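You operate a simulated robot arm through the tools that you are given. There is no shell and no other tool. Be economical: measure what you need, move in short steps, check, and stop when the job is done.

Carry out the task below with a simulated robot arm. There is one attempt and no reset: what you move stays moved.

JOB
Steam the bun in the steamer, then switch the steam cooker off.
Fine: Lid on, slider at buns, switch on, press start once and wait for the green lamp to go out. Leave the lid on and the other food where it is.

Only the result counts: the job must be done as asked and must still hold three seconds after the hand-in. Knocking over, shifting, dropping, spilling or breaking anything else fails it. A push-on lid holds only when it is set on centred and level and pressed home; a screw cap is set on level and turned clockwise until tight.

ROBOT AND FRAMES
A 6-joint arm with a two-finger parallel gripper, fixed in place. Base frame: the origin is at the foot of the arm, x ahead of it, y to its left, z up; the work surface is at about z = 0. Lengths are in m, angles in degrees, forces in N, time in s.
With the tool pointing down near the work surface it reaches from about 0.18 to 0.46 m from the base axis. Its first joint turns from -70.0 to 70.0 degrees. Payload 1.9 kg.
Tool frame: the origin (TCP) lies between the finger pads and is the grasp point; the fingertips stand 0.023 m ahead of it; z points along the fingers, y is the line along which they close. Largest opening 0.094 m; finger width 0.038, thickness 0.01; the body of the gripper, 0.054 by 0.096 m, starts 0.039 m behind the TCP.
Orientation is that of the tool frame in the base frame, as a unit quaternion [x, y, z, w]. With the fingers straight down and closing along the base's y, the tool's x points along the base's -x, its y along +y and its z along -z.

CONTROLS
- The arm moves only by the tool servo_tool. Its arguments are lists of equal length, an entry for each row: "dp": the shift along the tool's x, y, z in m, a list of three; "angular": the turn, a rotation vector about the tool's x, y, z in degrees, a list of three; "jaw": the finger opening in m, from 0 to 0.094. In form: {"dp": [[tx, ty, tz], ...], "angular": [[ax, ay, az], ...], "jaw": [jaw, ...]}. A call has 1 to 20 rows; each row shifts and turns the commanded pose from where the row before left it, along the tool's axes as they then stand. Each row takes 0.2 s and may step no farther than 0.05 m and 8.6 degrees from the row before; otherwise, or with a gripper value out of range, the whole call is refused. A pose out of reach is approached as far as the arm can. The call stops where the force on the tool passes 90 N (or 10 N more than at its start, if that is more) or the arm is blocked; 0.2 s more then pass. The fingers move at their own pace (about 0.108 m/s each) and stop on an object; they squeeze with about 23 N. The grip force told is the motor's: it shows also when the fingers shut on nothing. Time passes only in rows, and 0.2 s behind the last, so rows that do not move let the fingers close. The reply holds the time, the measured pose of the TCP, the force on the tool along the base axes, the opening and the grip force, in the units named above and with some noise, with the torque about the TCP (base axes, N m) and any sound that the robot's microphone picked up, and new pictures: "views" is both (left out), scene, wrist or none.
- Cameras (640 x 400 px; columns grow to the right, rows downward): "scene" is fixed at [0.0186, 0.2864, 0.4497]; the picture's right is [-0.95, -0.32, 0.00], its down [-0.13, 0.39, -0.91] and it looks along [0.29, -0.87, -0.41] (base axes); focal length 294 px, centre (320, 200). "wrist" rides on the gripper at [0.086, 0.016, -0.074] in the tool frame; the picture's right is [-0.18, 0.98, 0.00], its down [-0.58, -0.11, -0.81] and it looks along [-0.79, -0.15, 0.59] (tool axes); focal length 243 px, centre (320, 200). There is no depth. A picture from a camera that has moved, and an enlarged one, comes with that camera's place and axes in the base frame and with its lens. The place of the scene camera against the robot may be out by one fixed shift of up to 0.018 m in any direction.
- inspect(camera, box): a new picture of the part [left, top, right, bottom] of that camera's present view, enlarged. The clock stands still meanwhile.
- hand_in(): hands the job in; it is judged then, once.

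Go step by step. Nothing tells you positions but the pictures and the camera data: compare them with the known pose of the tool, close in by small moves and look again before you grip or let go. The budget is 120 turns and 200 pictures, counting those below and the enlarged ones. Unless the task says otherwise, let go and move clear before handing in.

The tools are called after "Emit:" as a command line: name --argument value ..., lists and objects as JSON in quotes. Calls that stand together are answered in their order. servo_tool: Moves the arm, as the interface text tells. Its arguments: {"type":"object","properties":{"dp":{"type":"array","items":{"type":"array","items":{"type":"number"}}},"angular":{"type":"array","items":{"type":"array","items":{"type":"number"}}},"jaw":{"type":"array","items":{"type":"number"}},"views":{"type":"string","enum":["both","scene","wrist","none"]}},"required":["dp","angular","jaw"]} The other tools are called the same way: inspect (camera, box) takes an enlarged picture of a part of a camera's view; hand_in () hands the job in.

At the start:

```text
t: 0.0
position: [0.2286, -0.2335, 0.3572]
tool_rot: [0.0, 1.0, -0.001, 0.0]
ft_force: [0.5, -0.3, -0.5]
ft_torque: [0.0, 0.04, 0.04]
grip_width: 0.094
grip_force: 0.1
```

scene: 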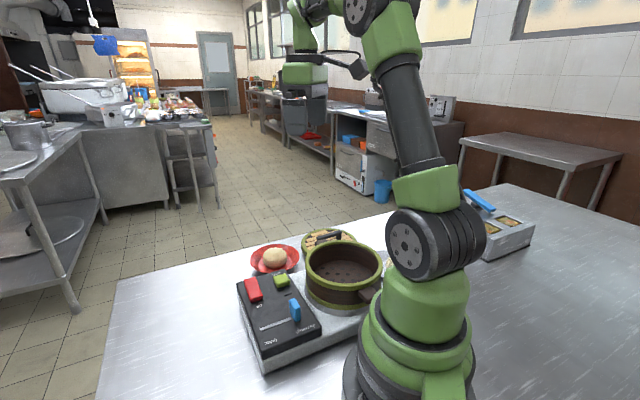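
wrist: 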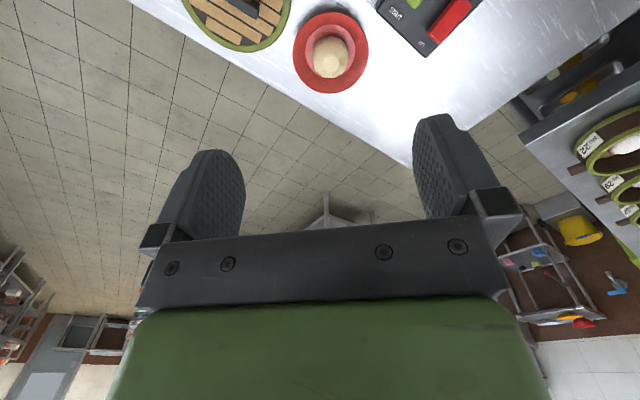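

I see a cooker with a control panel (red switch, green button, blue slider), an open steamer pot, a bun on a red plate and a lid lying behind. First I enlarge the views.

Emit:
inspect --camera "scene" --box '[220, 220, 400, 380]'

Emit:
inspect --camera "scene" --box '[430, 170, 560, 270]'

Emit:
inspect --camera "wrist" --box '[160, 0, 500, 120]'

```text
2.50 times, centred on (310, 300) of scene
camera zoom: at [0.0186, 0.2864, 0.4497], right [-0.95, -0.32, 0.0], down [-0.13, 0.39, -0.91], along [0.29, -0.87, -0.41], focal length 735 px, centre (345, -50)
```

zoom: 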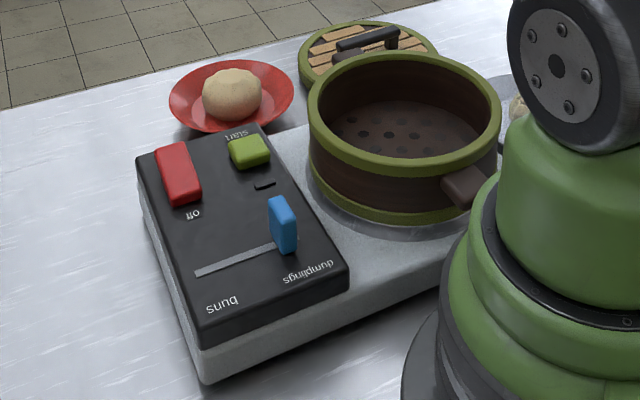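

```text
4.00 times, centred on (495, 220) of scene
camera zoom: at [0.0186, 0.2864, 0.4497], right [-0.95, -0.32, 0.0], down [-0.13, 0.39, -0.91], along [0.29, -0.87, -0.41], focal length 1176 px, centre (-380, 120)
```

zoom: 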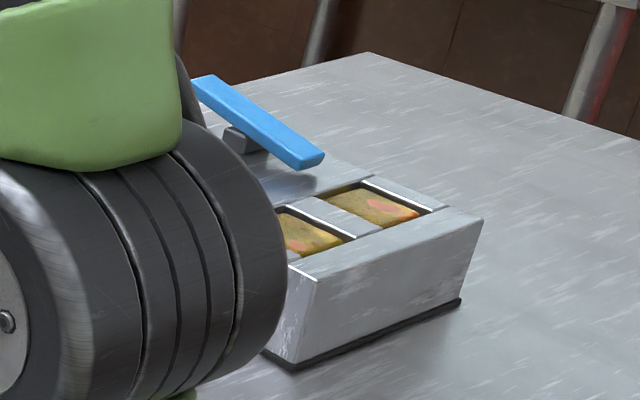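

```text
1.88 times, centred on (330, 60) of wrist
camera zoom: at [0.1413, -0.2169, 0.4319], right [0.18, 0.98, 0.0], down [0.58, -0.11, 0.81], along [0.79, -0.15, -0.59], focal length 457 px, centre (301, 464)
```

zoom: 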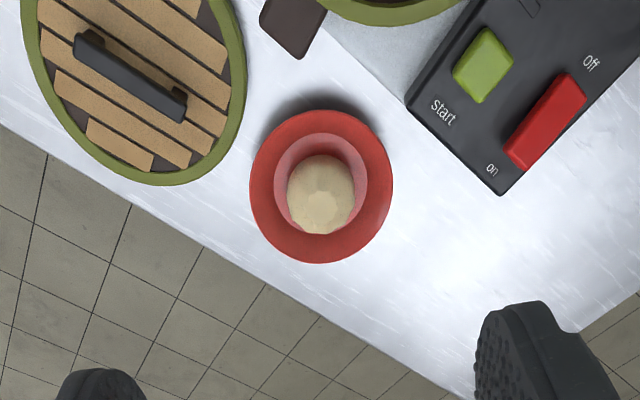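

The bun sits in a red bowl at about (0.305, -0.23); the pot is about (0.12, -0.17), the lid about (0.22, -0.35). I move above the bun and look.

Emit:
servo_tool --dp '[[-0.025, 0.001, 0.045], [-0.025, 0.002, 0.045], [-0.025, 0.002, 0.045], [0, 0, 0.045], [0, 0, 0]]' --angular '[[0, 0, 0], [0, 0, 0], [0, 0, 0], [0, 0, 0], [0, 0, 0]]' --jaw '[0.094, 0.094, 0.094, 0.094, 0.094]'

```text
refused: row 1 steps farther than a row can; nothing moved
```

Emit:
servo_tool --dp '[[-0.02, 0.001, 0.04], [-0.02, 0.002, 0.04], [-0.02, 0.002, 0.04], [-0.015, 0, 0.04], [0, 0, 0]]' --angular '[[0, 0, 0], [0, 0, 0], [0, 0, 0], [0, 0, 0], [0, 0, 0]]' --jaw '[0.094, 0.094, 0.094, 0.094, 0.094]'

```text
t: 1.2
position: [0.303, -0.226, 0.1969]
tool_rot: [0.0, 1.0, -0.001, -0.001]
ft_force: [-0.3, 0.4, -0.3]
ft_torque: [0.02, 0.04, -0.01]
grip_width: 0.0941
grip_force: 0.1
camera wrist: at [0.2159, -0.2102, 0.2719], right [0.18, 0.98, 0.0], down [0.58, -0.11, 0.81], along [0.79, -0.15, -0.59], focal length 243 px, centre (320, 200)
```

scene: 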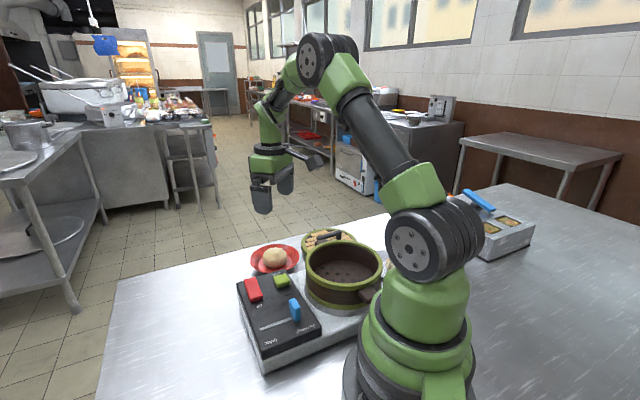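
wrist: 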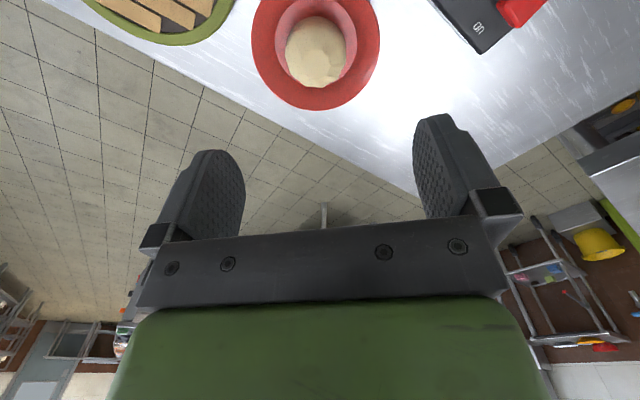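

The bun is about (0.311, -0.231), about 53 mm across. I descend partway over it and look at the bowl.

Emit:
servo_tool --dp '[[-0.007, -0.005, 0.04], [0, 0, 0.04], [0, 0, 0.02], [0, 0, 0]]' --angular '[[0, 0, 0], [0, 0, 0], [0, 0, 0], [0, 0, 0]]' --jaw '[0.094, 0.094, 0.094, 0.094]'

Emit:
inspect --camera "scene" --box '[200, 170, 360, 290]'

```text
t: 2.2
position: [0.3102, -0.2316, 0.0963]
tool_rot: [0.0, 1.0, 0.0, -0.001]
ft_force: [0.3, 0.3, 0.1]
ft_torque: [0.01, -0.02, -0.03]
grip_width: 0.0939
grip_force: 0.0
camera wrist: at [0.2223, -0.2162, 0.172], right [0.18, 0.98, 0.0], down [0.58, -0.11, 0.81], along [0.79, -0.15, -0.59], focal length 243 px, centre (320, 200)
```

scene: 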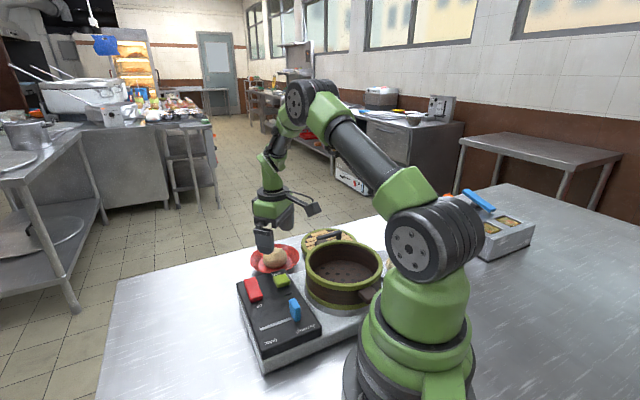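
wrist: 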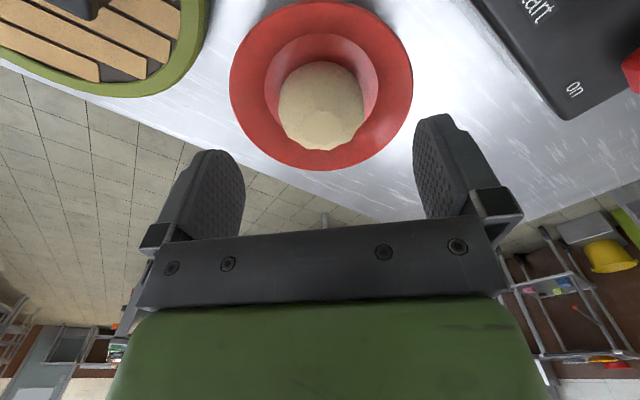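

```text
3.33 times, centred on (280, 230) of scene
camera zoom: at [0.0186, 0.2864, 0.4497], right [-0.95, -0.32, 0.0], down [-0.13, 0.39, -0.91], along [0.29, -0.87, -0.41], focal length 980 px, centre (453, 100)
```

zoom: 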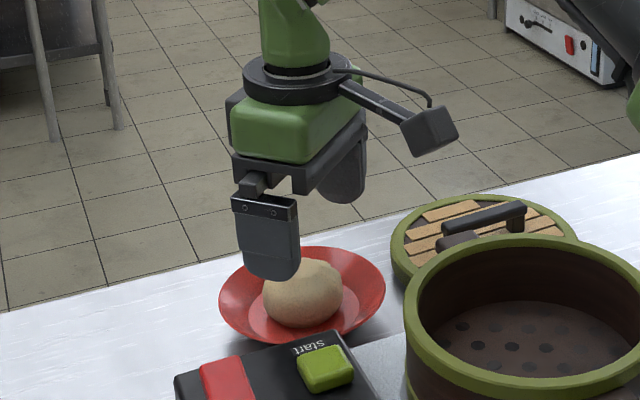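

The bun is centred under the tool. I narrow the fingers, go down into the bowl and close.

Emit:
servo_tool --dp '[[0, 0, 0.02], [0, 0, 0.018], [0, 0, 0.012], [0, 0, 0]]' --angular '[[0, 0, 0], [0, 0, 0], [0, 0, 0], [0, 0, 0]]' --jaw '[0.07, 0.07, 0.07, 0.07]'

Emit:
inspect --camera "scene" --box '[220, 200, 340, 290]'

```text
t: 3.2
position: [0.31, -0.2332, 0.0465]
tool_rot: [0.0, 1.0, 0.0, 0.0]
ft_force: [-0.3, 0.3, -0.6]
ft_torque: [0.06, -0.01, 0.05]
grip_width: 0.0698
grip_force: 0.1
camera wrist: at [0.2229, -0.2169, 0.1222], right [0.18, 0.98, 0.0], down [0.58, -0.11, 0.81], along [0.79, -0.15, -0.59], focal length 243 px, centre (320, 200)
```

scene: 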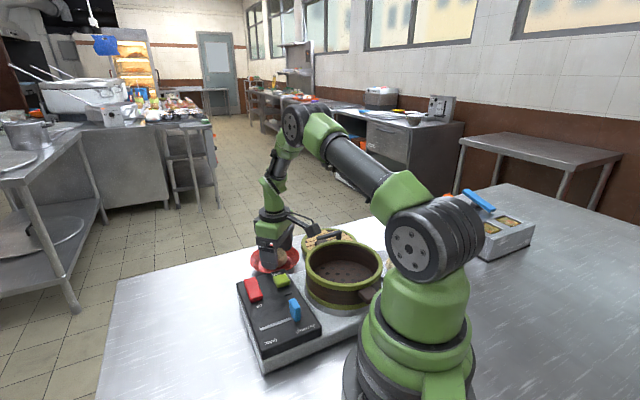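
wrist: 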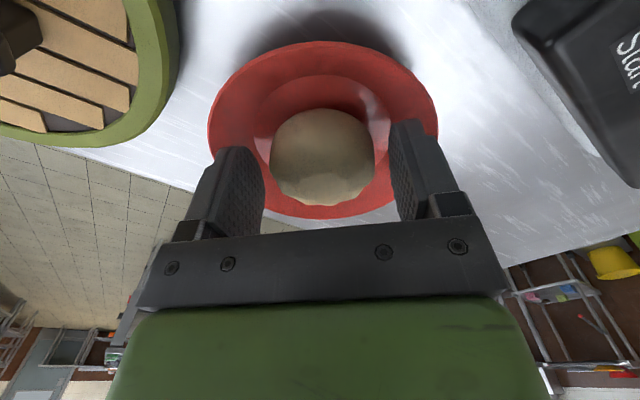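

```text
4.44 times, centred on (280, 245) of scene
camera zoom: at [0.0186, 0.2864, 0.4497], right [-0.95, -0.32, 0.0], down [-0.13, 0.39, -0.91], along [0.29, -0.87, -0.41], focal length 1307 px, centre (498, 0)
```

zoom: 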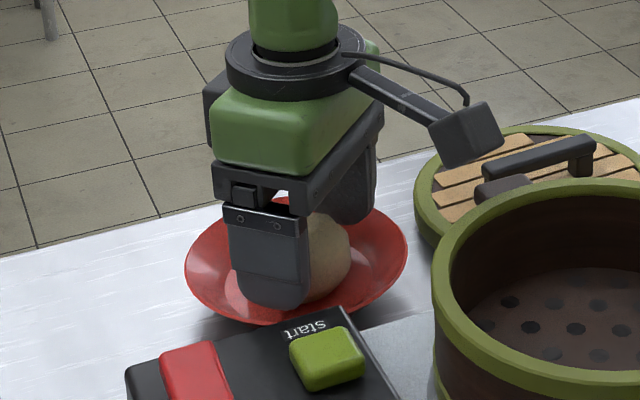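

Fingers straddle the bun well. I close, then lift slightly.

Emit:
servo_tool --dp '[[0.003, 0.002, 0.003], [0, 0, 0], [0, 0, 0], [0, 0, 0], [0, 0, -0.03], [0, 0, -0.03], [0, 0, 0]]' --angular '[[0, 0, 0], [0, 0, 0], [0, 0, 0], [0, 0, 0], [0, 0, 0], [0, 0, 0], [0, 0, 0]]' --jaw '[0.07, 0.03, 0.03, 0.03, 0.03, 0.03, 0.03]'

```text
t: 4.8
position: [0.3084, -0.2307, 0.1035]
tool_rot: [0.0, 1.0, 0.0, 0.0]
ft_force: [0.0, -0.8, -0.2]
ft_torque: [0.02, -0.01, -0.01]
grip_width: 0.0301
grip_force: 0.2
camera wrist: at [0.2196, -0.2142, 0.1789], right [0.18, 0.98, 0.0], down [0.58, -0.11, 0.81], along [0.79, -0.15, -0.59], focal length 243 px, centre (320, 200)
```

scene: 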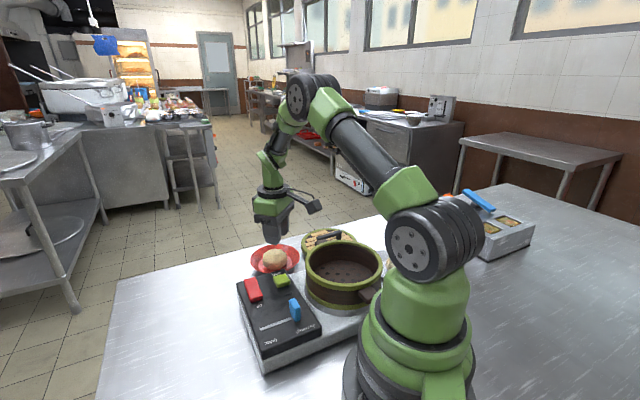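
wrist: 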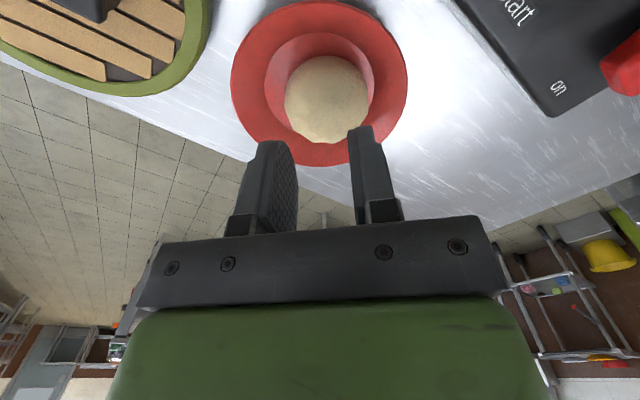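

The fingers slid off above the bun, which hasn't moved noticeably. I take it a bit lower and further ahead, checking the force.

Emit:
servo_tool --dp '[[-0.003, 0.002, 0.02], [0, 0, 0.02], [0, 0, 0.02], [0, 0, 0]]' --angular '[[0, 0, 0], [0, 0, 0], [0, 0, 0], [0, 0, 0]]' --jaw '[0.066, 0.066, 0.062, 0.062]'

Emit:
inspect --camera "wrist" --box '[170, 30, 490, 230]'

```text
t: 5.8
position: [0.3102, -0.2286, 0.0426]
tool_rot: [0.0, 1.0, -0.001, 0.001]
ft_force: [1.2, 0.0, 0.4]
ft_torque: [0.03, 0.01, 0.03]
grip_width: 0.0619
grip_force: 0.1
camera wrist: at [0.2231, -0.2129, 0.1186], right [0.18, 0.98, 0.0], down [0.58, -0.11, 0.81], along [0.79, -0.15, -0.59], focal length 243 px, centre (320, 200)
```

scene: 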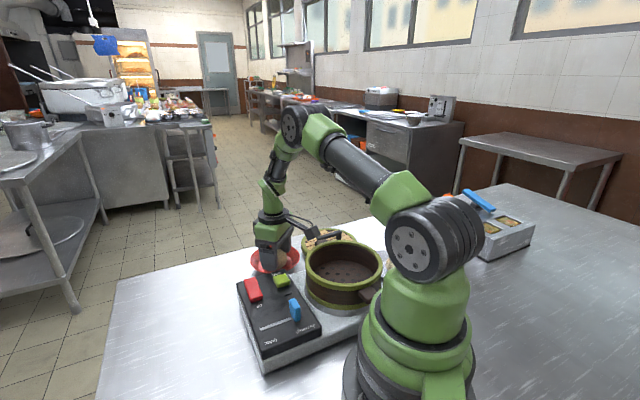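
wrist: 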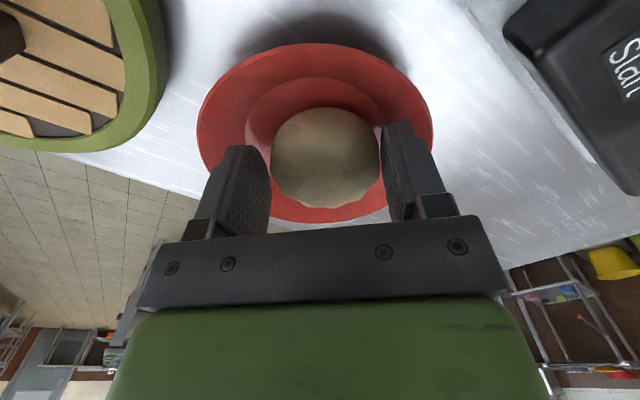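

```text
2.00 times, centred on (330, 130) of wrist
camera zoom: at [0.2231, -0.2129, 0.1186], right [0.18, 0.98, 0.0], down [0.58, -0.11, 0.81], along [0.79, -0.15, -0.59], focal length 485 px, centre (300, 340)
```

zoom: 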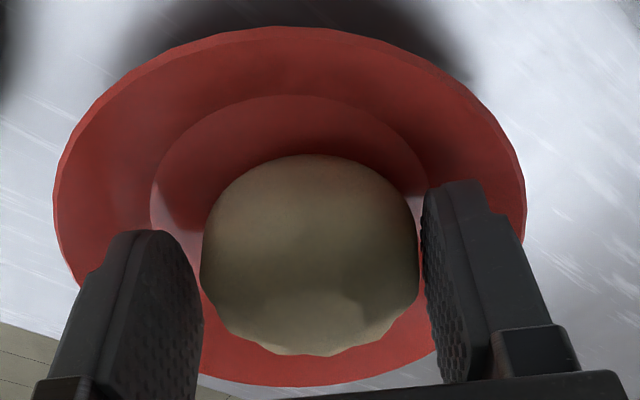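

Still free and centred. I go about 8 mm lower and close.

Emit:
servo_tool --dp '[[-0.001, 0, 0.005], [0, 0, 0.003], [0, 0, 0], [0, 0, 0], [0, 0, 0], [0, 0, 0]]' --angular '[[0, 0, 0], [0, 0, 0], [0, 0, 0], [0, 0, 0], [0, 0, 0], [0, 0, 0]]' --jaw '[0.062, 0.062, 0.062, 0.04, 0.035, 0.035]'

```text
t: 7.2
position: [0.3129, -0.2296, 0.0353]
tool_rot: [-0.001, 1.0, -0.001, 0.002]
ft_force: [10.2, -0.6, 28.6]
ft_torque: [0.65, -0.06, -0.26]
grip_width: 0.0547
grip_force: 23.2
camera wrist: at [0.2247, -0.2133, 0.1112], right [0.18, 0.98, 0.0], down [0.58, -0.11, 0.81], along [0.79, -0.15, -0.59], focal length 243 px, centre (320, 200)
```

scene: 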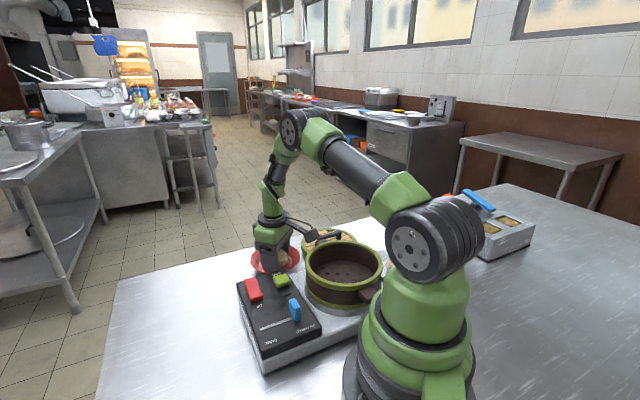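
wrist: 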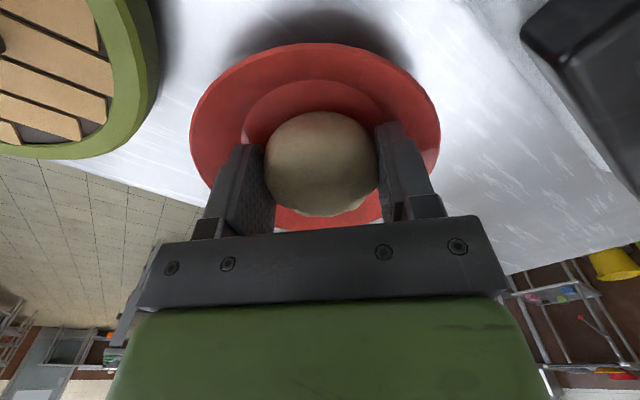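

The bun is gripped (54.7 mm), tips touching the bowl. I lift slowly.

Emit:
servo_tool --dp '[[0, 0, -0.006], [0, 0, -0.01], [0, 0, -0.02], [0, 0, -0.04], [0, 0, -0.04], [0, 0, 0]]' --angular '[[0, 0, 0], [0, 0, 0], [0, 0, 0], [0, 0, 0], [0, 0, 0], [0, 0, 0]]' --jaw '[0.035, 0.035, 0.035, 0.035, 0.035, 0.035]'

```text
t: 8.6
position: [0.313, -0.2282, 0.1521]
tool_rot: [0.0, 1.0, 0.0, 0.0]
ft_force: [0.3, 0.4, -0.1]
ft_torque: [-0.03, 0.03, 0.0]
grip_width: 0.0546
grip_force: 23.0
camera wrist: at [0.2247, -0.2123, 0.2276], right [0.18, 0.98, 0.0], down [0.58, -0.11, 0.81], along [0.79, -0.15, -0.59], focal length 243 px, centre (320, 200)
```

scene: 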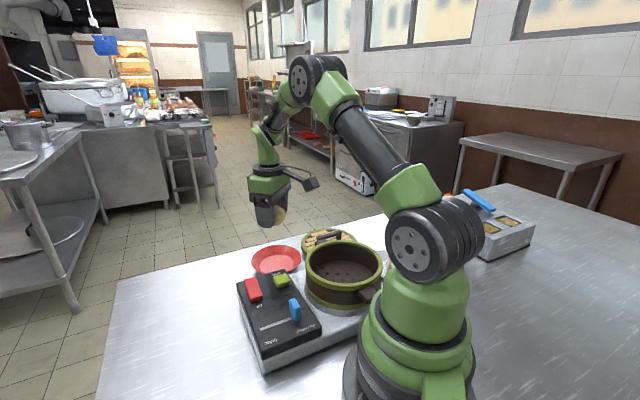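
wrist: 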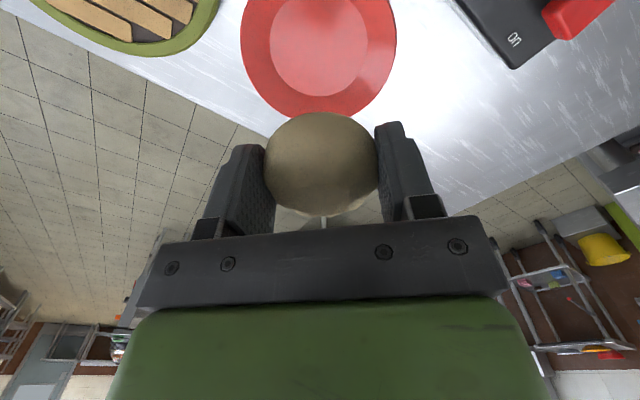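

The bun is held. I raise it, move toward the pot and yaw the wrist by 36° so the camera looks at the pot.

Emit:
servo_tool --dp '[[0, 0, -0.04], [0, 0, -0.04], [0, 0, -0.02], [0.04, 0, 0], [0.04, 0, 0], [0.03, 0, 0], [0, 0, 0], [0, 0, 0], [0, 0, 0], [0, 0, 0], [0, 0, 0], [0, 0, 0]]' --angular '[[0, 0, 0], [0, 0, 0], [0, 0, 0], [0, 0, 0], [0, 0, 0], [0, 0, 0], [0, 0, -7.2], [0, 0, -7.2], [0, 0, -7.2], [0, 0, -7.2], [0, 0, -7.2], [0, 0, 0]]' --jaw '[0.035, 0.035, 0.035, 0.035, 0.035, 0.035, 0.035, 0.035, 0.035, 0.035, 0.035, 0.035]'

```text
t: 11.2
position: [0.2021, -0.23, 0.2504]
tool_rot: [-0.31, 0.951, 0.0, 0.0]
ft_force: [-0.3, 0.5, -0.1]
ft_torque: [0.0, -0.04, 0.01]
grip_width: 0.0547
grip_force: 22.9
camera wrist: at [0.1214, -0.2671, 0.3271], right [-0.43, 0.9, 0.0], down [0.53, 0.25, 0.81], along [0.73, 0.35, -0.59], focal length 243 px, centre (320, 200)
```

scene: 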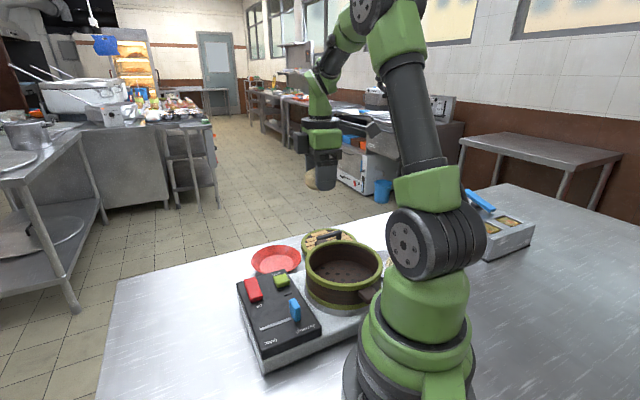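
wrist: 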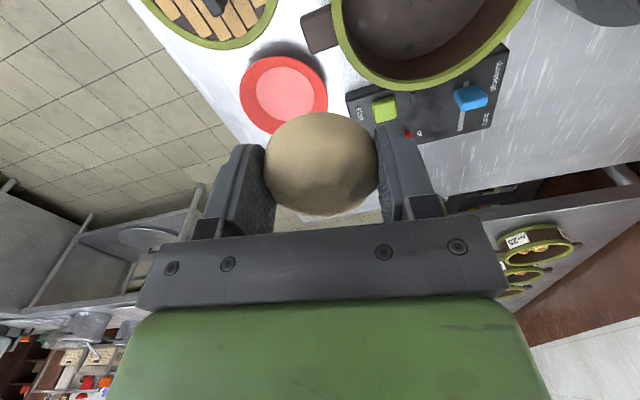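

The pot centre works out at about (0.127, -0.165). I move over it at this height and look again.

Emit:
servo_tool --dp '[[0.008, 0.032, 0], [0.008, 0.032, 0], [0.008, 0.032, 0], [0, 0, 0]]' --angular '[[0, 0, 0], [0, 0, 0], [0, 0, 0], [0, 0, 0]]' --jaw '[0.035, 0.035, 0.035, 0.035]'

Emit:
inspect --camera "scene" --box '[220, 130, 420, 330]'

```text
t: 12.2
position: [0.1255, -0.1644, 0.2508]
tool_rot: [-0.308, 0.951, 0.0, 0.0]
ft_force: [0.7, 0.0, 0.3]
ft_torque: [-0.01, 0.02, -0.03]
grip_width: 0.0548
grip_force: 23.2
camera wrist: at [0.0454, -0.2028, 0.3268], right [-0.43, 0.9, 0.0], down [0.53, 0.25, 0.81], along [0.73, 0.35, -0.59], focal length 243 px, centre (320, 200)
```

scene: 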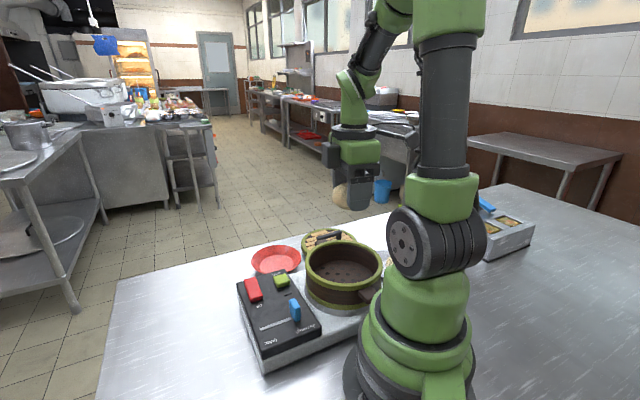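
wrist: 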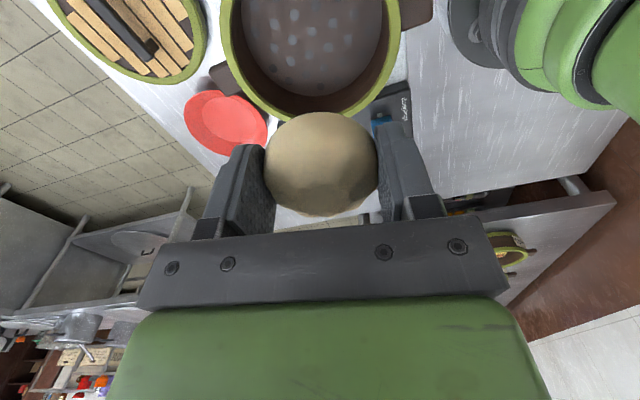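

```text
2.00 times, centred on (320, 230) of scene
camera zoom: at [0.0186, 0.2864, 0.4497], right [-0.95, -0.32, 0.0], down [-0.13, 0.39, -0.91], along [0.29, -0.87, -0.41], focal length 588 px, centre (320, 140)
```

zoom: 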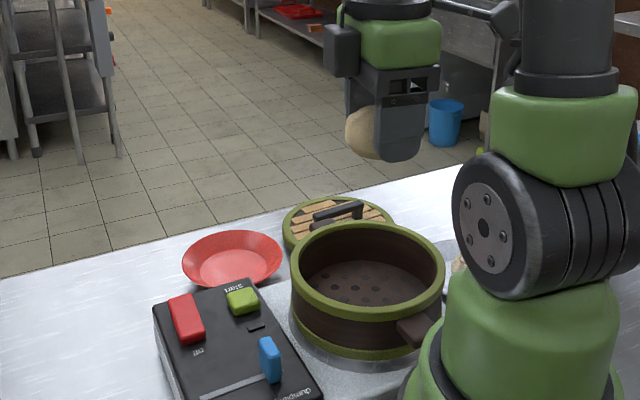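

I'm roughly over the pot; I correct by 5 mm and go lower.

Emit:
servo_tool --dp '[[-0.001, -0.005, 0.03], [0, 0, 0.03], [0, 0, 0]]' --angular '[[0, 0, 0], [0, 0, 0], [0, 0, 0]]' --jaw '[0.035, 0.035, 0.035]'

Emit:
inspect --camera "scene" --box '[260, 160, 420, 320]'

```text
t: 13.0
position: [0.1299, -0.1693, 0.1919]
tool_rot: [-0.31, 0.951, -0.001, 0.0]
ft_force: [0.0, 0.1, -1.3]
ft_torque: [-0.01, 0.05, -0.01]
grip_width: 0.0549
grip_force: 22.9
camera wrist: at [0.0494, -0.2071, 0.2671], right [-0.43, 0.9, 0.0], down [0.53, 0.25, 0.81], along [0.73, 0.35, -0.59], focal length 243 px, centre (320, 200)
```

scene: 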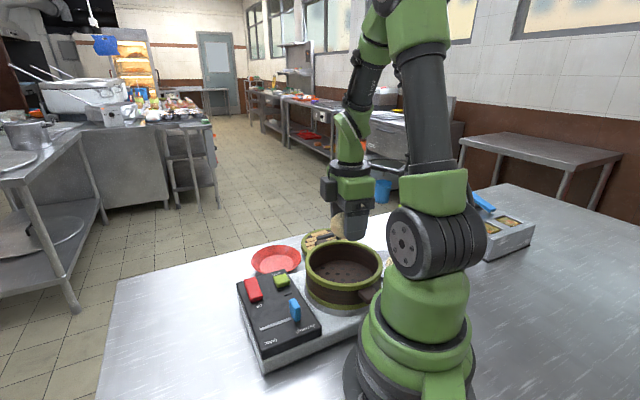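
wrist: 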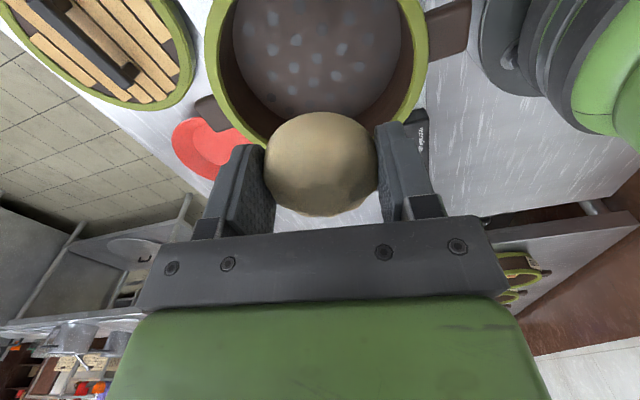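

```text
2.50 times, centred on (340, 240) of scene
camera zoom: at [0.0186, 0.2864, 0.4497], right [-0.95, -0.32, 0.0], down [-0.13, 0.39, -0.91], along [0.29, -0.87, -0.41], focal length 735 px, centre (270, 100)
```

zoom: 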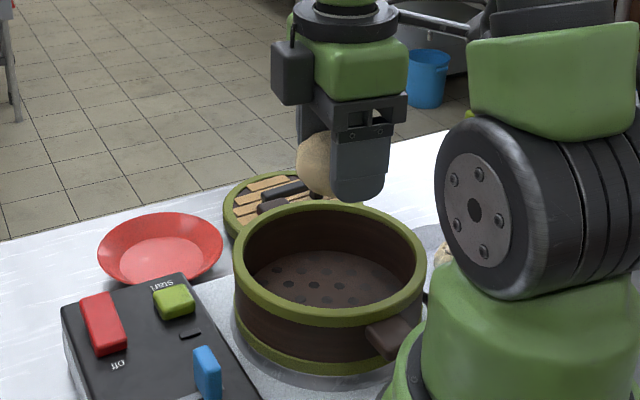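

With the corrected scene camera, the pot centre is about (0.134, -0.168), rim at z ≈ 0.096, floor at about 0.06. I nudge forward and go down into it.

Emit:
servo_tool --dp '[[-0.002, -0.002, 0.03], [0, 0, 0.03], [0, 0, 0.025], [0, 0, 0]]' --angular '[[0, 0, 0], [0, 0, 0], [0, 0, 0], [0, 0, 0]]' --jaw '[0.035, 0.035, 0.035, 0.035]'

Emit:
inspect --camera "scene" --box '[260, 160, 420, 320]'

```text
t: 14.0
position: [0.1323, -0.1693, 0.1058]
tool_rot: [-0.308, 0.951, 0.0, 0.0]
ft_force: [-0.1, -0.4, -0.7]
ft_torque: [0.03, 0.0, -0.06]
grip_width: 0.0547
grip_force: 22.7
camera wrist: at [0.0517, -0.2069, 0.1809], right [-0.43, 0.9, 0.0], down [0.53, 0.25, 0.81], along [0.73, 0.35, -0.59], focal length 243 px, centre (320, 200)
```

scene: 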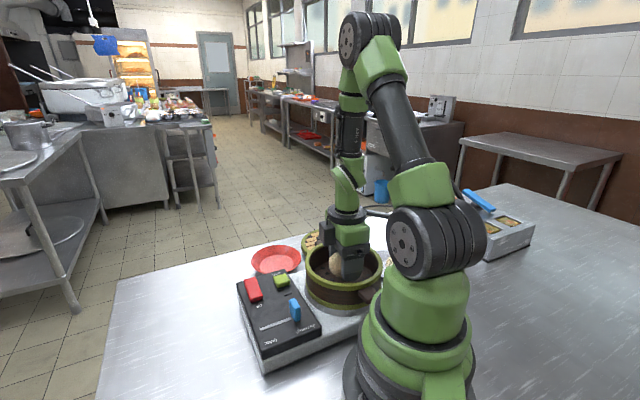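
wrist: 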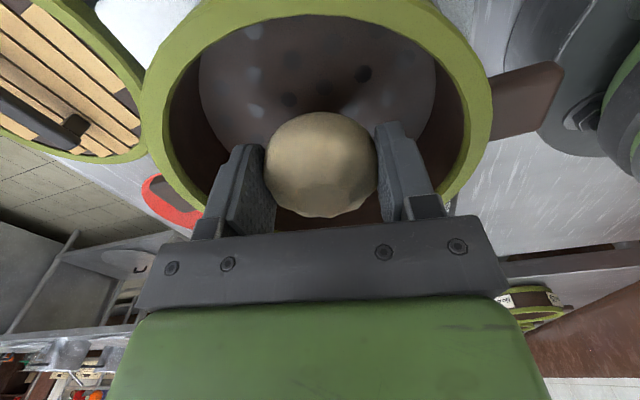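

```text
2.50 times, centred on (340, 240) of scene
camera zoom: at [0.0186, 0.2864, 0.4497], right [-0.95, -0.32, 0.0], down [-0.13, 0.39, -0.91], along [0.29, -0.87, -0.41], focal length 735 px, centre (270, 100)
```

zoom: 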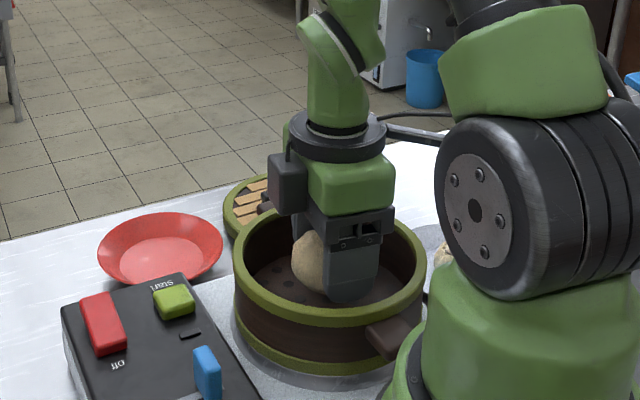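

Centred in the pot. I lower in small steps until contact.

Emit:
servo_tool --dp '[[0, 0, 0.005], [0, 0, 0.005], [0, 0, 0]]' --angular '[[0, 0, 0], [0, 0, 0], [0, 0, 0]]' --jaw '[0.035, 0.035, 0.035]' --views "none"

```text
t: 14.8
position: [0.1332, -0.169, 0.0951]
tool_rot: [-0.31, 0.951, 0.0, -0.001]
ft_force: [0.7, 0.5, -0.6]
ft_torque: [-0.02, 0.01, 0.0]
grip_width: 0.0547
grip_force: 23.6
```

Emit:
servo_tool --dp '[[0, 0, 0.003], [0, 0, 0.003], [0, 0, 0]]' --angular '[[0, 0, 0], [0, 0, 0], [0, 0, 0]]' --jaw '[0.035, 0.035, 0.035]' --views "none"

```text
t: 15.6
position: [0.1316, -0.1702, 0.0907]
tool_rot: [-0.31, 0.951, 0.0, -0.001]
ft_force: [0.1, -0.3, -1.4]
ft_torque: [0.01, -0.01, 0.0]
grip_width: 0.0546
grip_force: 23.0
```

Emit:
servo_tool --dp '[[0, 0, 0.003], [0, 0, 0.003], [0, 0, 0]]' --angular '[[0, 0, 0], [0, 0, 0], [0, 0, 0]]' --jaw '[0.035, 0.035, 0.035]' --views "wrist"

```text
t: 16.4
position: [0.1316, -0.1691, 0.0837]
tool_rot: [-0.309, 0.951, 0.001, 0.0]
ft_force: [-0.4, 0.4, -0.8]
ft_torque: [0.0, 0.0, -0.01]
grip_width: 0.0549
grip_force: 23.3
camera wrist: at [0.052, -0.2074, 0.1597], right [-0.43, 0.9, 0.0], down [0.53, 0.25, 0.81], along [0.73, 0.35, -0.59], focal length 243 px, centre (320, 200)
```

wrist: 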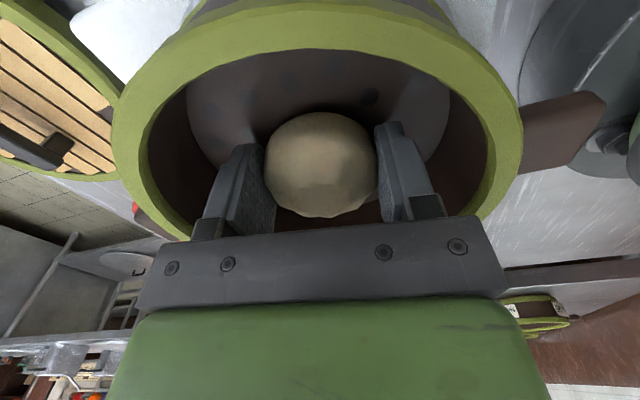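

Emit:
servo_tool --dp '[[0, 0, 0.003], [0, 0, 0.003], [0, 0, 0]]' --angular '[[0, 0, 0], [0, 0, 0], [0, 0, 0]]' --jaw '[0.035, 0.035, 0.035]' --views "none"

```text
t: 17.2
position: [0.1326, -0.1696, 0.0788]
tool_rot: [-0.309, 0.951, 0.0, 0.001]
ft_force: [1.2, 1.2, 24.7]
ft_torque: [-0.03, -0.1, 0.0]
grip_width: 0.0548
grip_force: 23.1
```

Contact. I open and lift straight out.

Emit:
servo_tool --dp '[[0, 0, -0.001], [0, 0, 0], [0, 0, 0], [0, 0, -0.02], [0, 0, -0.03], [0, 0, -0.04], [0, 0, -0.04], [0, 0, -0.04], [0, 0, 0]]' --angular '[[0, 0, 0], [0, 0, 0], [0, 0, 0], [0, 0, 0], [0, 0, 0], [0, 0, 0], [0, 0, 0], [0, 0, 0], [0, 0, 0]]' --jaw '[0.06, 0.075, 0.075, 0.075, 0.075, 0.075, 0.075, 0.075, 0.075]'

Emit:
inspect --camera "scene" --box '[220, 200, 420, 360]'

```text
t: 19.2
position: [0.1318, -0.1693, 0.2492]
tool_rot: [-0.309, 0.951, -0.001, -0.001]
ft_force: [-0.9, 0.1, -0.3]
ft_torque: [0.02, 0.0, 0.0]
grip_width: 0.0751
grip_force: 0.0
camera wrist: at [0.0521, -0.2073, 0.3255], right [-0.43, 0.9, 0.0], down [0.53, 0.25, 0.81], along [0.73, 0.35, -0.59], focal length 243 px, centre (320, 200)
```

scene: 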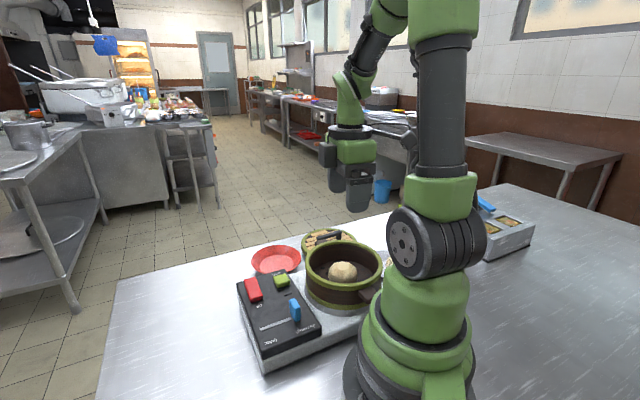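
wrist: 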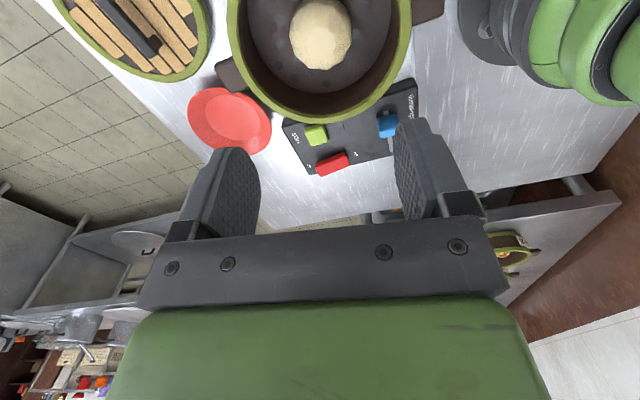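

```text
2.50 times, centred on (320, 280) of scene
camera zoom: at [0.0186, 0.2864, 0.4497], right [-0.95, -0.32, 0.0], down [-0.13, 0.39, -0.91], along [0.29, -0.87, -0.41], focal length 735 px, centre (320, 0)
```

zoom: 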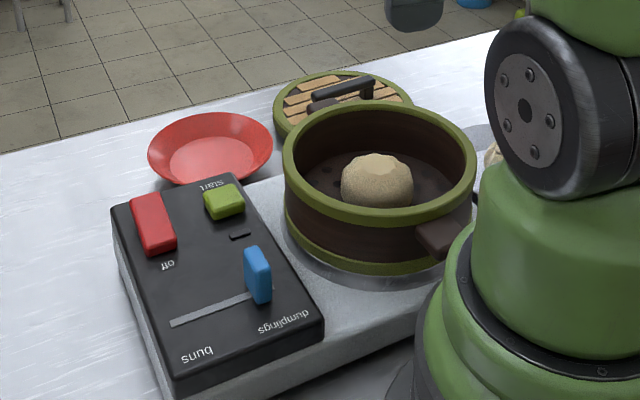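

The bun is in the pot. Next the lid: its handle is around (0.212, -0.341), running about 47° to x; I go above it, align and look.

Emit:
servo_tool --dp '[[0.007, -0.037, 0], [0.007, -0.037, 0], [0.007, -0.037, 0], [0.007, -0.037, 0], [0.008, -0.038, 0], [0, 0, 0.03], [0, 0, 0.03], [0, 0, 0]]' --angular '[[0, 0, 0], [0, 0, 0], [0, 0, 0], [0, 0, -5.5], [0, 0, -5.5], [0, 0, 0], [0, 0, 0], [0, 0, 0]]' --jaw '[0.06, 0.06, 0.06, 0.06, 0.06, 0.06, 0.06, 0.06]'

Emit:
inspect --camera "scene" --box '[240, 130, 420, 280]'

```text
t: 21.0
position: [0.2152, -0.3392, 0.1878]
tool_rot: [-0.399, 0.917, 0.0, 0.0]
ft_force: [0.4, 0.0, 0.2]
ft_torque: [0.01, -0.01, 0.0]
grip_width: 0.0601
grip_force: 0.0
camera wrist: at [0.1437, -0.3923, 0.2638], right [-0.59, 0.81, 0.0], down [0.48, 0.35, 0.81], along [0.65, 0.48, -0.59], focal length 243 px, centre (320, 200)
```

scene: 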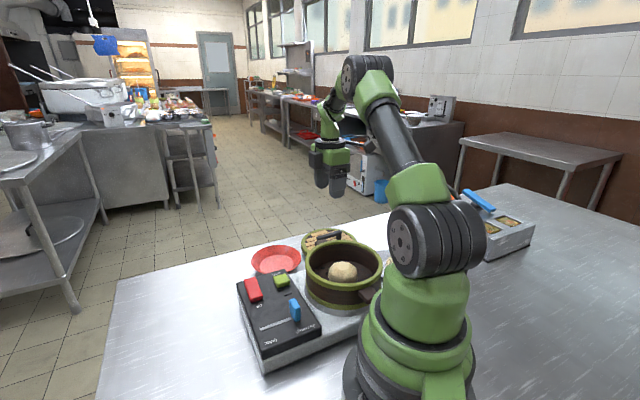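
wrist: 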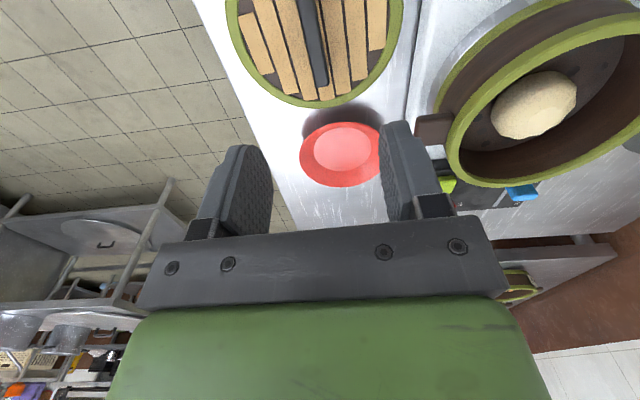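

```text
2.67 times, centred on (330, 205) of scene
camera zoom: at [0.0186, 0.2864, 0.4497], right [-0.95, -0.32, 0.0], down [-0.13, 0.39, -0.91], along [0.29, -0.87, -0.41], focal length 784 px, centre (293, 187)
```

zoom: 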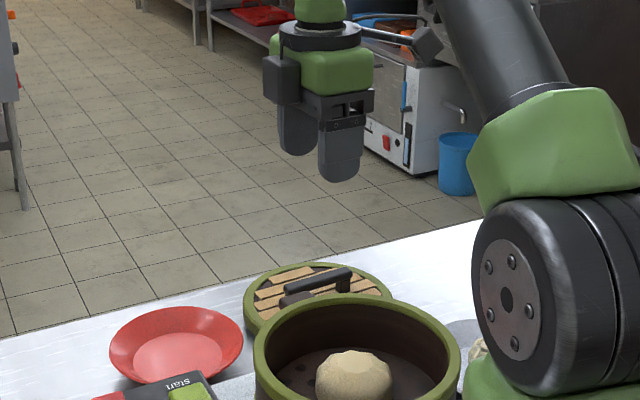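

The lid centre is about (0.214, -0.345), handle at 45–47°, aligned with the tool. I lower to about z 0.11 and check.

Emit:
servo_tool --dp '[[0.004, -0.003, 0.04], [0, 0, 0.035], [0, 0, 0]]' --angular '[[0, 0, 0], [0, 0, 0], [0, 0, 0]]' --jaw '[0.06, 0.06, 0.06]'

Emit:
inspect --camera "scene" --box '[270, 170, 390, 270]'

```text
t: 21.8
position: [0.2156, -0.3449, 0.1131]
tool_rot: [-0.398, 0.917, 0.001, 0.0]
ft_force: [0.7, 0.3, 0.3]
ft_torque: [-0.02, 0.0, 0.01]
grip_width: 0.06
grip_force: 0.0
camera wrist: at [0.1431, -0.3965, 0.1891], right [-0.59, 0.81, 0.0], down [0.48, 0.35, 0.81], along [0.65, 0.48, -0.59], focal length 243 px, centre (320, 200)
```

scene: 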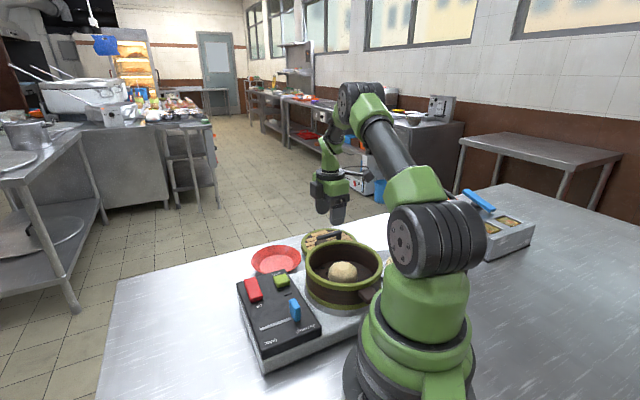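
wrist: 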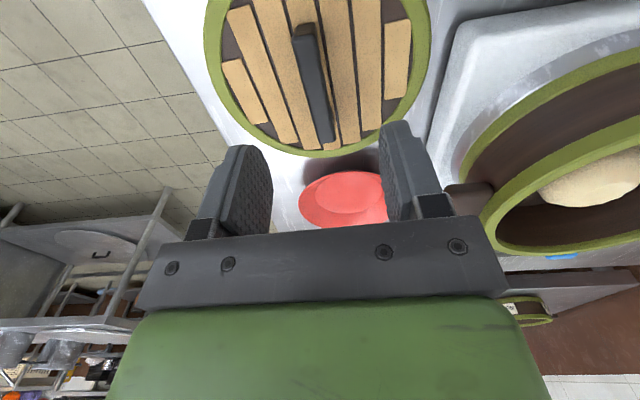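

```text
4.00 times, centred on (330, 220) of scene
camera zoom: at [0.0186, 0.2864, 0.4497], right [-0.95, -0.32, 0.0], down [-0.13, 0.39, -0.91], along [0.29, -0.87, -0.41], focal length 1176 px, centre (280, 120)
```

zoom: 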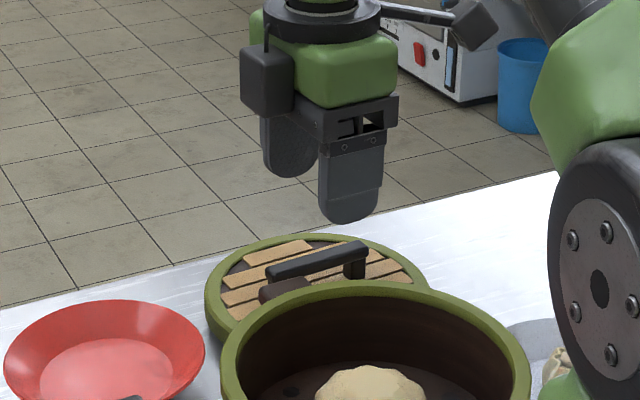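

The handle centre is about (0.2125, -0.348), bar top near z 0.045. I go down around the bar.

Emit:
servo_tool --dp '[[0.004, 0, 0.03], [0, 0, 0.025], [0, 0, 0.005], [0, 0, 0]]' --angular '[[0, 0, 0], [0, 0, 0], [0, 0, 0], [0, 0, 0]]' --jaw '[0.05, 0.05, 0.05, 0.05]'

Emit:
inspect --camera "scene" --box '[270, 190, 390, 270]'

```text
t: 22.8
position: [0.2133, -0.3485, 0.0554]
tool_rot: [-0.399, 0.917, 0.0, 0.0]
ft_force: [0.0, -0.4, -0.2]
ft_torque: [0.0, -0.01, 0.03]
grip_width: 0.0501
grip_force: 0.2
camera wrist: at [0.1409, -0.3999, 0.1297], right [-0.59, 0.81, 0.0], down [0.48, 0.35, 0.81], along [0.65, 0.48, -0.59], focal length 243 px, centre (320, 200)
```

scene: 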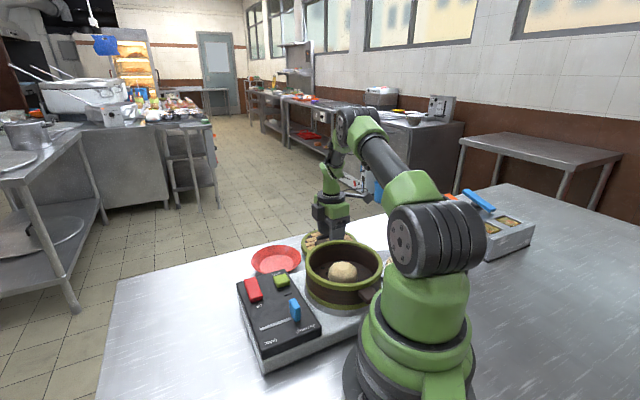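
wrist: 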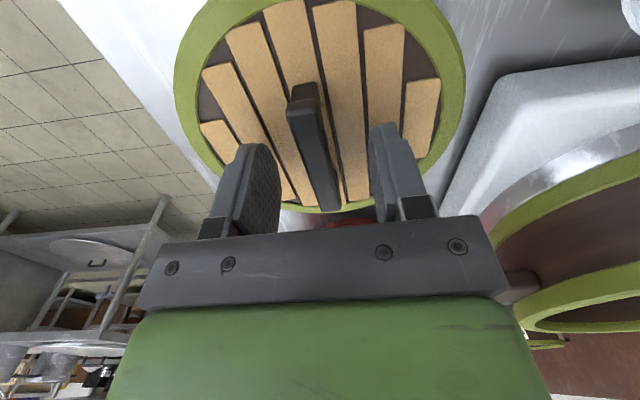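

```text
5.00 times, centred on (330, 230) of scene
camera zoom: at [0.0186, 0.2864, 0.4497], right [-0.95, -0.32, 0.0], down [-0.13, 0.39, -0.91], along [0.29, -0.87, -0.41], focal length 1471 px, centre (270, 50)
```

zoom: 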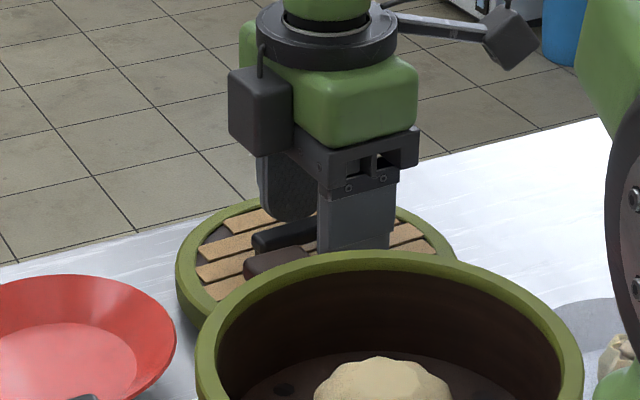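

Aligned; I rotate 2°, lower 1 cm and check the force.

Emit:
servo_tool --dp '[[0.002, 0, 0.005], [0, 0, 0.004], [0, 0, 0]]' --angular '[[0, 0, 2], [0, 0, 0], [0, 0, 0]]' --jaw '[0.05, 0.05, 0.05]' --views "wrist"

Emit:
inspect --camera "scene" --box '[290, 200, 370, 260]'

```text
t: 23.6
position: [0.2114, -0.349, 0.0449]
tool_rot: [-0.382, 0.924, 0.0, 0.0]
ft_force: [0.2, 0.6, -0.2]
ft_torque: [0.01, 0.02, 0.01]
grip_width: 0.05
grip_force: 0.0
camera wrist: at [0.1381, -0.3985, 0.1208], right [-0.56, 0.83, 0.0], down [0.49, 0.33, 0.81], along [0.67, 0.46, -0.59], focal length 243 px, centre (320, 200)
```

wrist: 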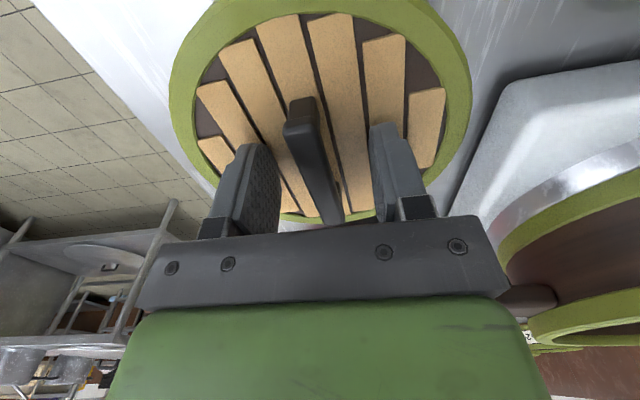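

```text
6.67 times, centred on (330, 230) of scene
camera zoom: at [0.0186, 0.2864, 0.4497], right [-0.95, -0.32, 0.0], down [-0.13, 0.39, -0.91], along [0.29, -0.87, -0.41], focal length 1961 px, centre (253, 0)
```

zoom: 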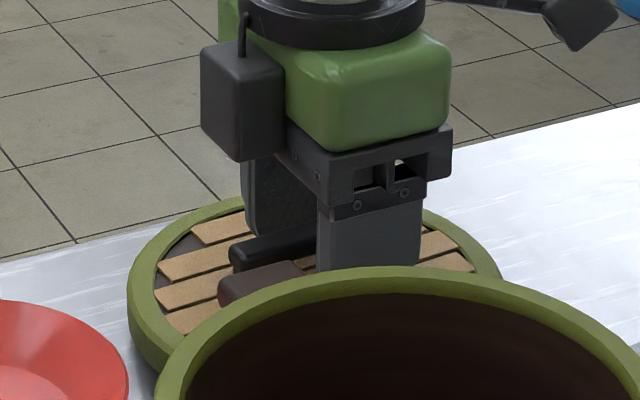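

No contact yet; I lower 3 mm more and close on the bar.

Emit:
servo_tool --dp '[[0, 0, 0.003], [0, 0, 0], [0, 0, 0], [0, 0, 0], [0, 0, 0]]' --angular '[[0, 0, 0], [0, 0, 0], [0, 0, 0], [0, 0, 0], [0, 0, 0]]' --jaw '[0.05, 0.02, 0.0, 0.0, 0.0]' --views "wrist"

```text
t: 24.8
position: [0.2121, -0.35, 0.0443]
tool_rot: [-0.383, 0.924, -0.004, 0.0]
ft_force: [8.8, -10.1, 37.8]
ft_torque: [-0.11, 0.68, 0.24]
grip_width: 0.0272
grip_force: 22.8
camera wrist: at [0.1386, -0.3998, 0.1203], right [-0.57, 0.82, -0.01], down [0.48, 0.34, 0.81], along [0.67, 0.45, -0.59], focal length 243 px, centre (320, 200)
```

wrist: 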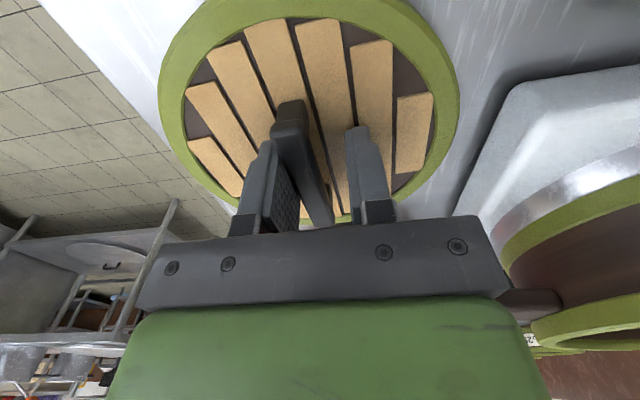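

The fingertips are pressing on the lid planks and one finger is stuck short of the bar. I raise a few millimetres so they close freely.

Emit:
servo_tool --dp '[[0, 0, -0.003], [0, 0, -0.002], [0, 0, 0], [0, 0, 0]]' --angular '[[0, 0, 0], [0, 0, 0], [0, 0, 0], [0, 0, 0]]' --jaw '[0.0, 0.0, 0.0, 0.0]' --views "wrist"

```text
t: 25.8
position: [0.2105, -0.3488, 0.0465]
tool_rot: [-0.382, 0.924, 0.002, 0.001]
ft_force: [0.0, 0.3, -1.3]
ft_torque: [0.02, -0.03, -0.03]
grip_width: 0.0135
grip_force: 23.4
camera wrist: at [0.1379, -0.3979, 0.1225], right [-0.56, 0.83, 0.0], down [0.49, 0.33, 0.81], along [0.67, 0.46, -0.59], focal length 243 px, centre (320, 200)
```

wrist: 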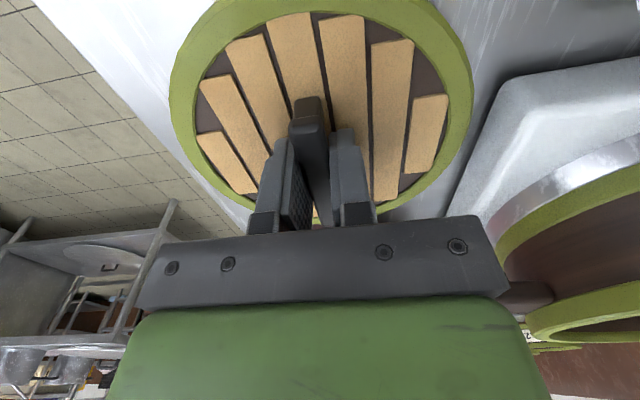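

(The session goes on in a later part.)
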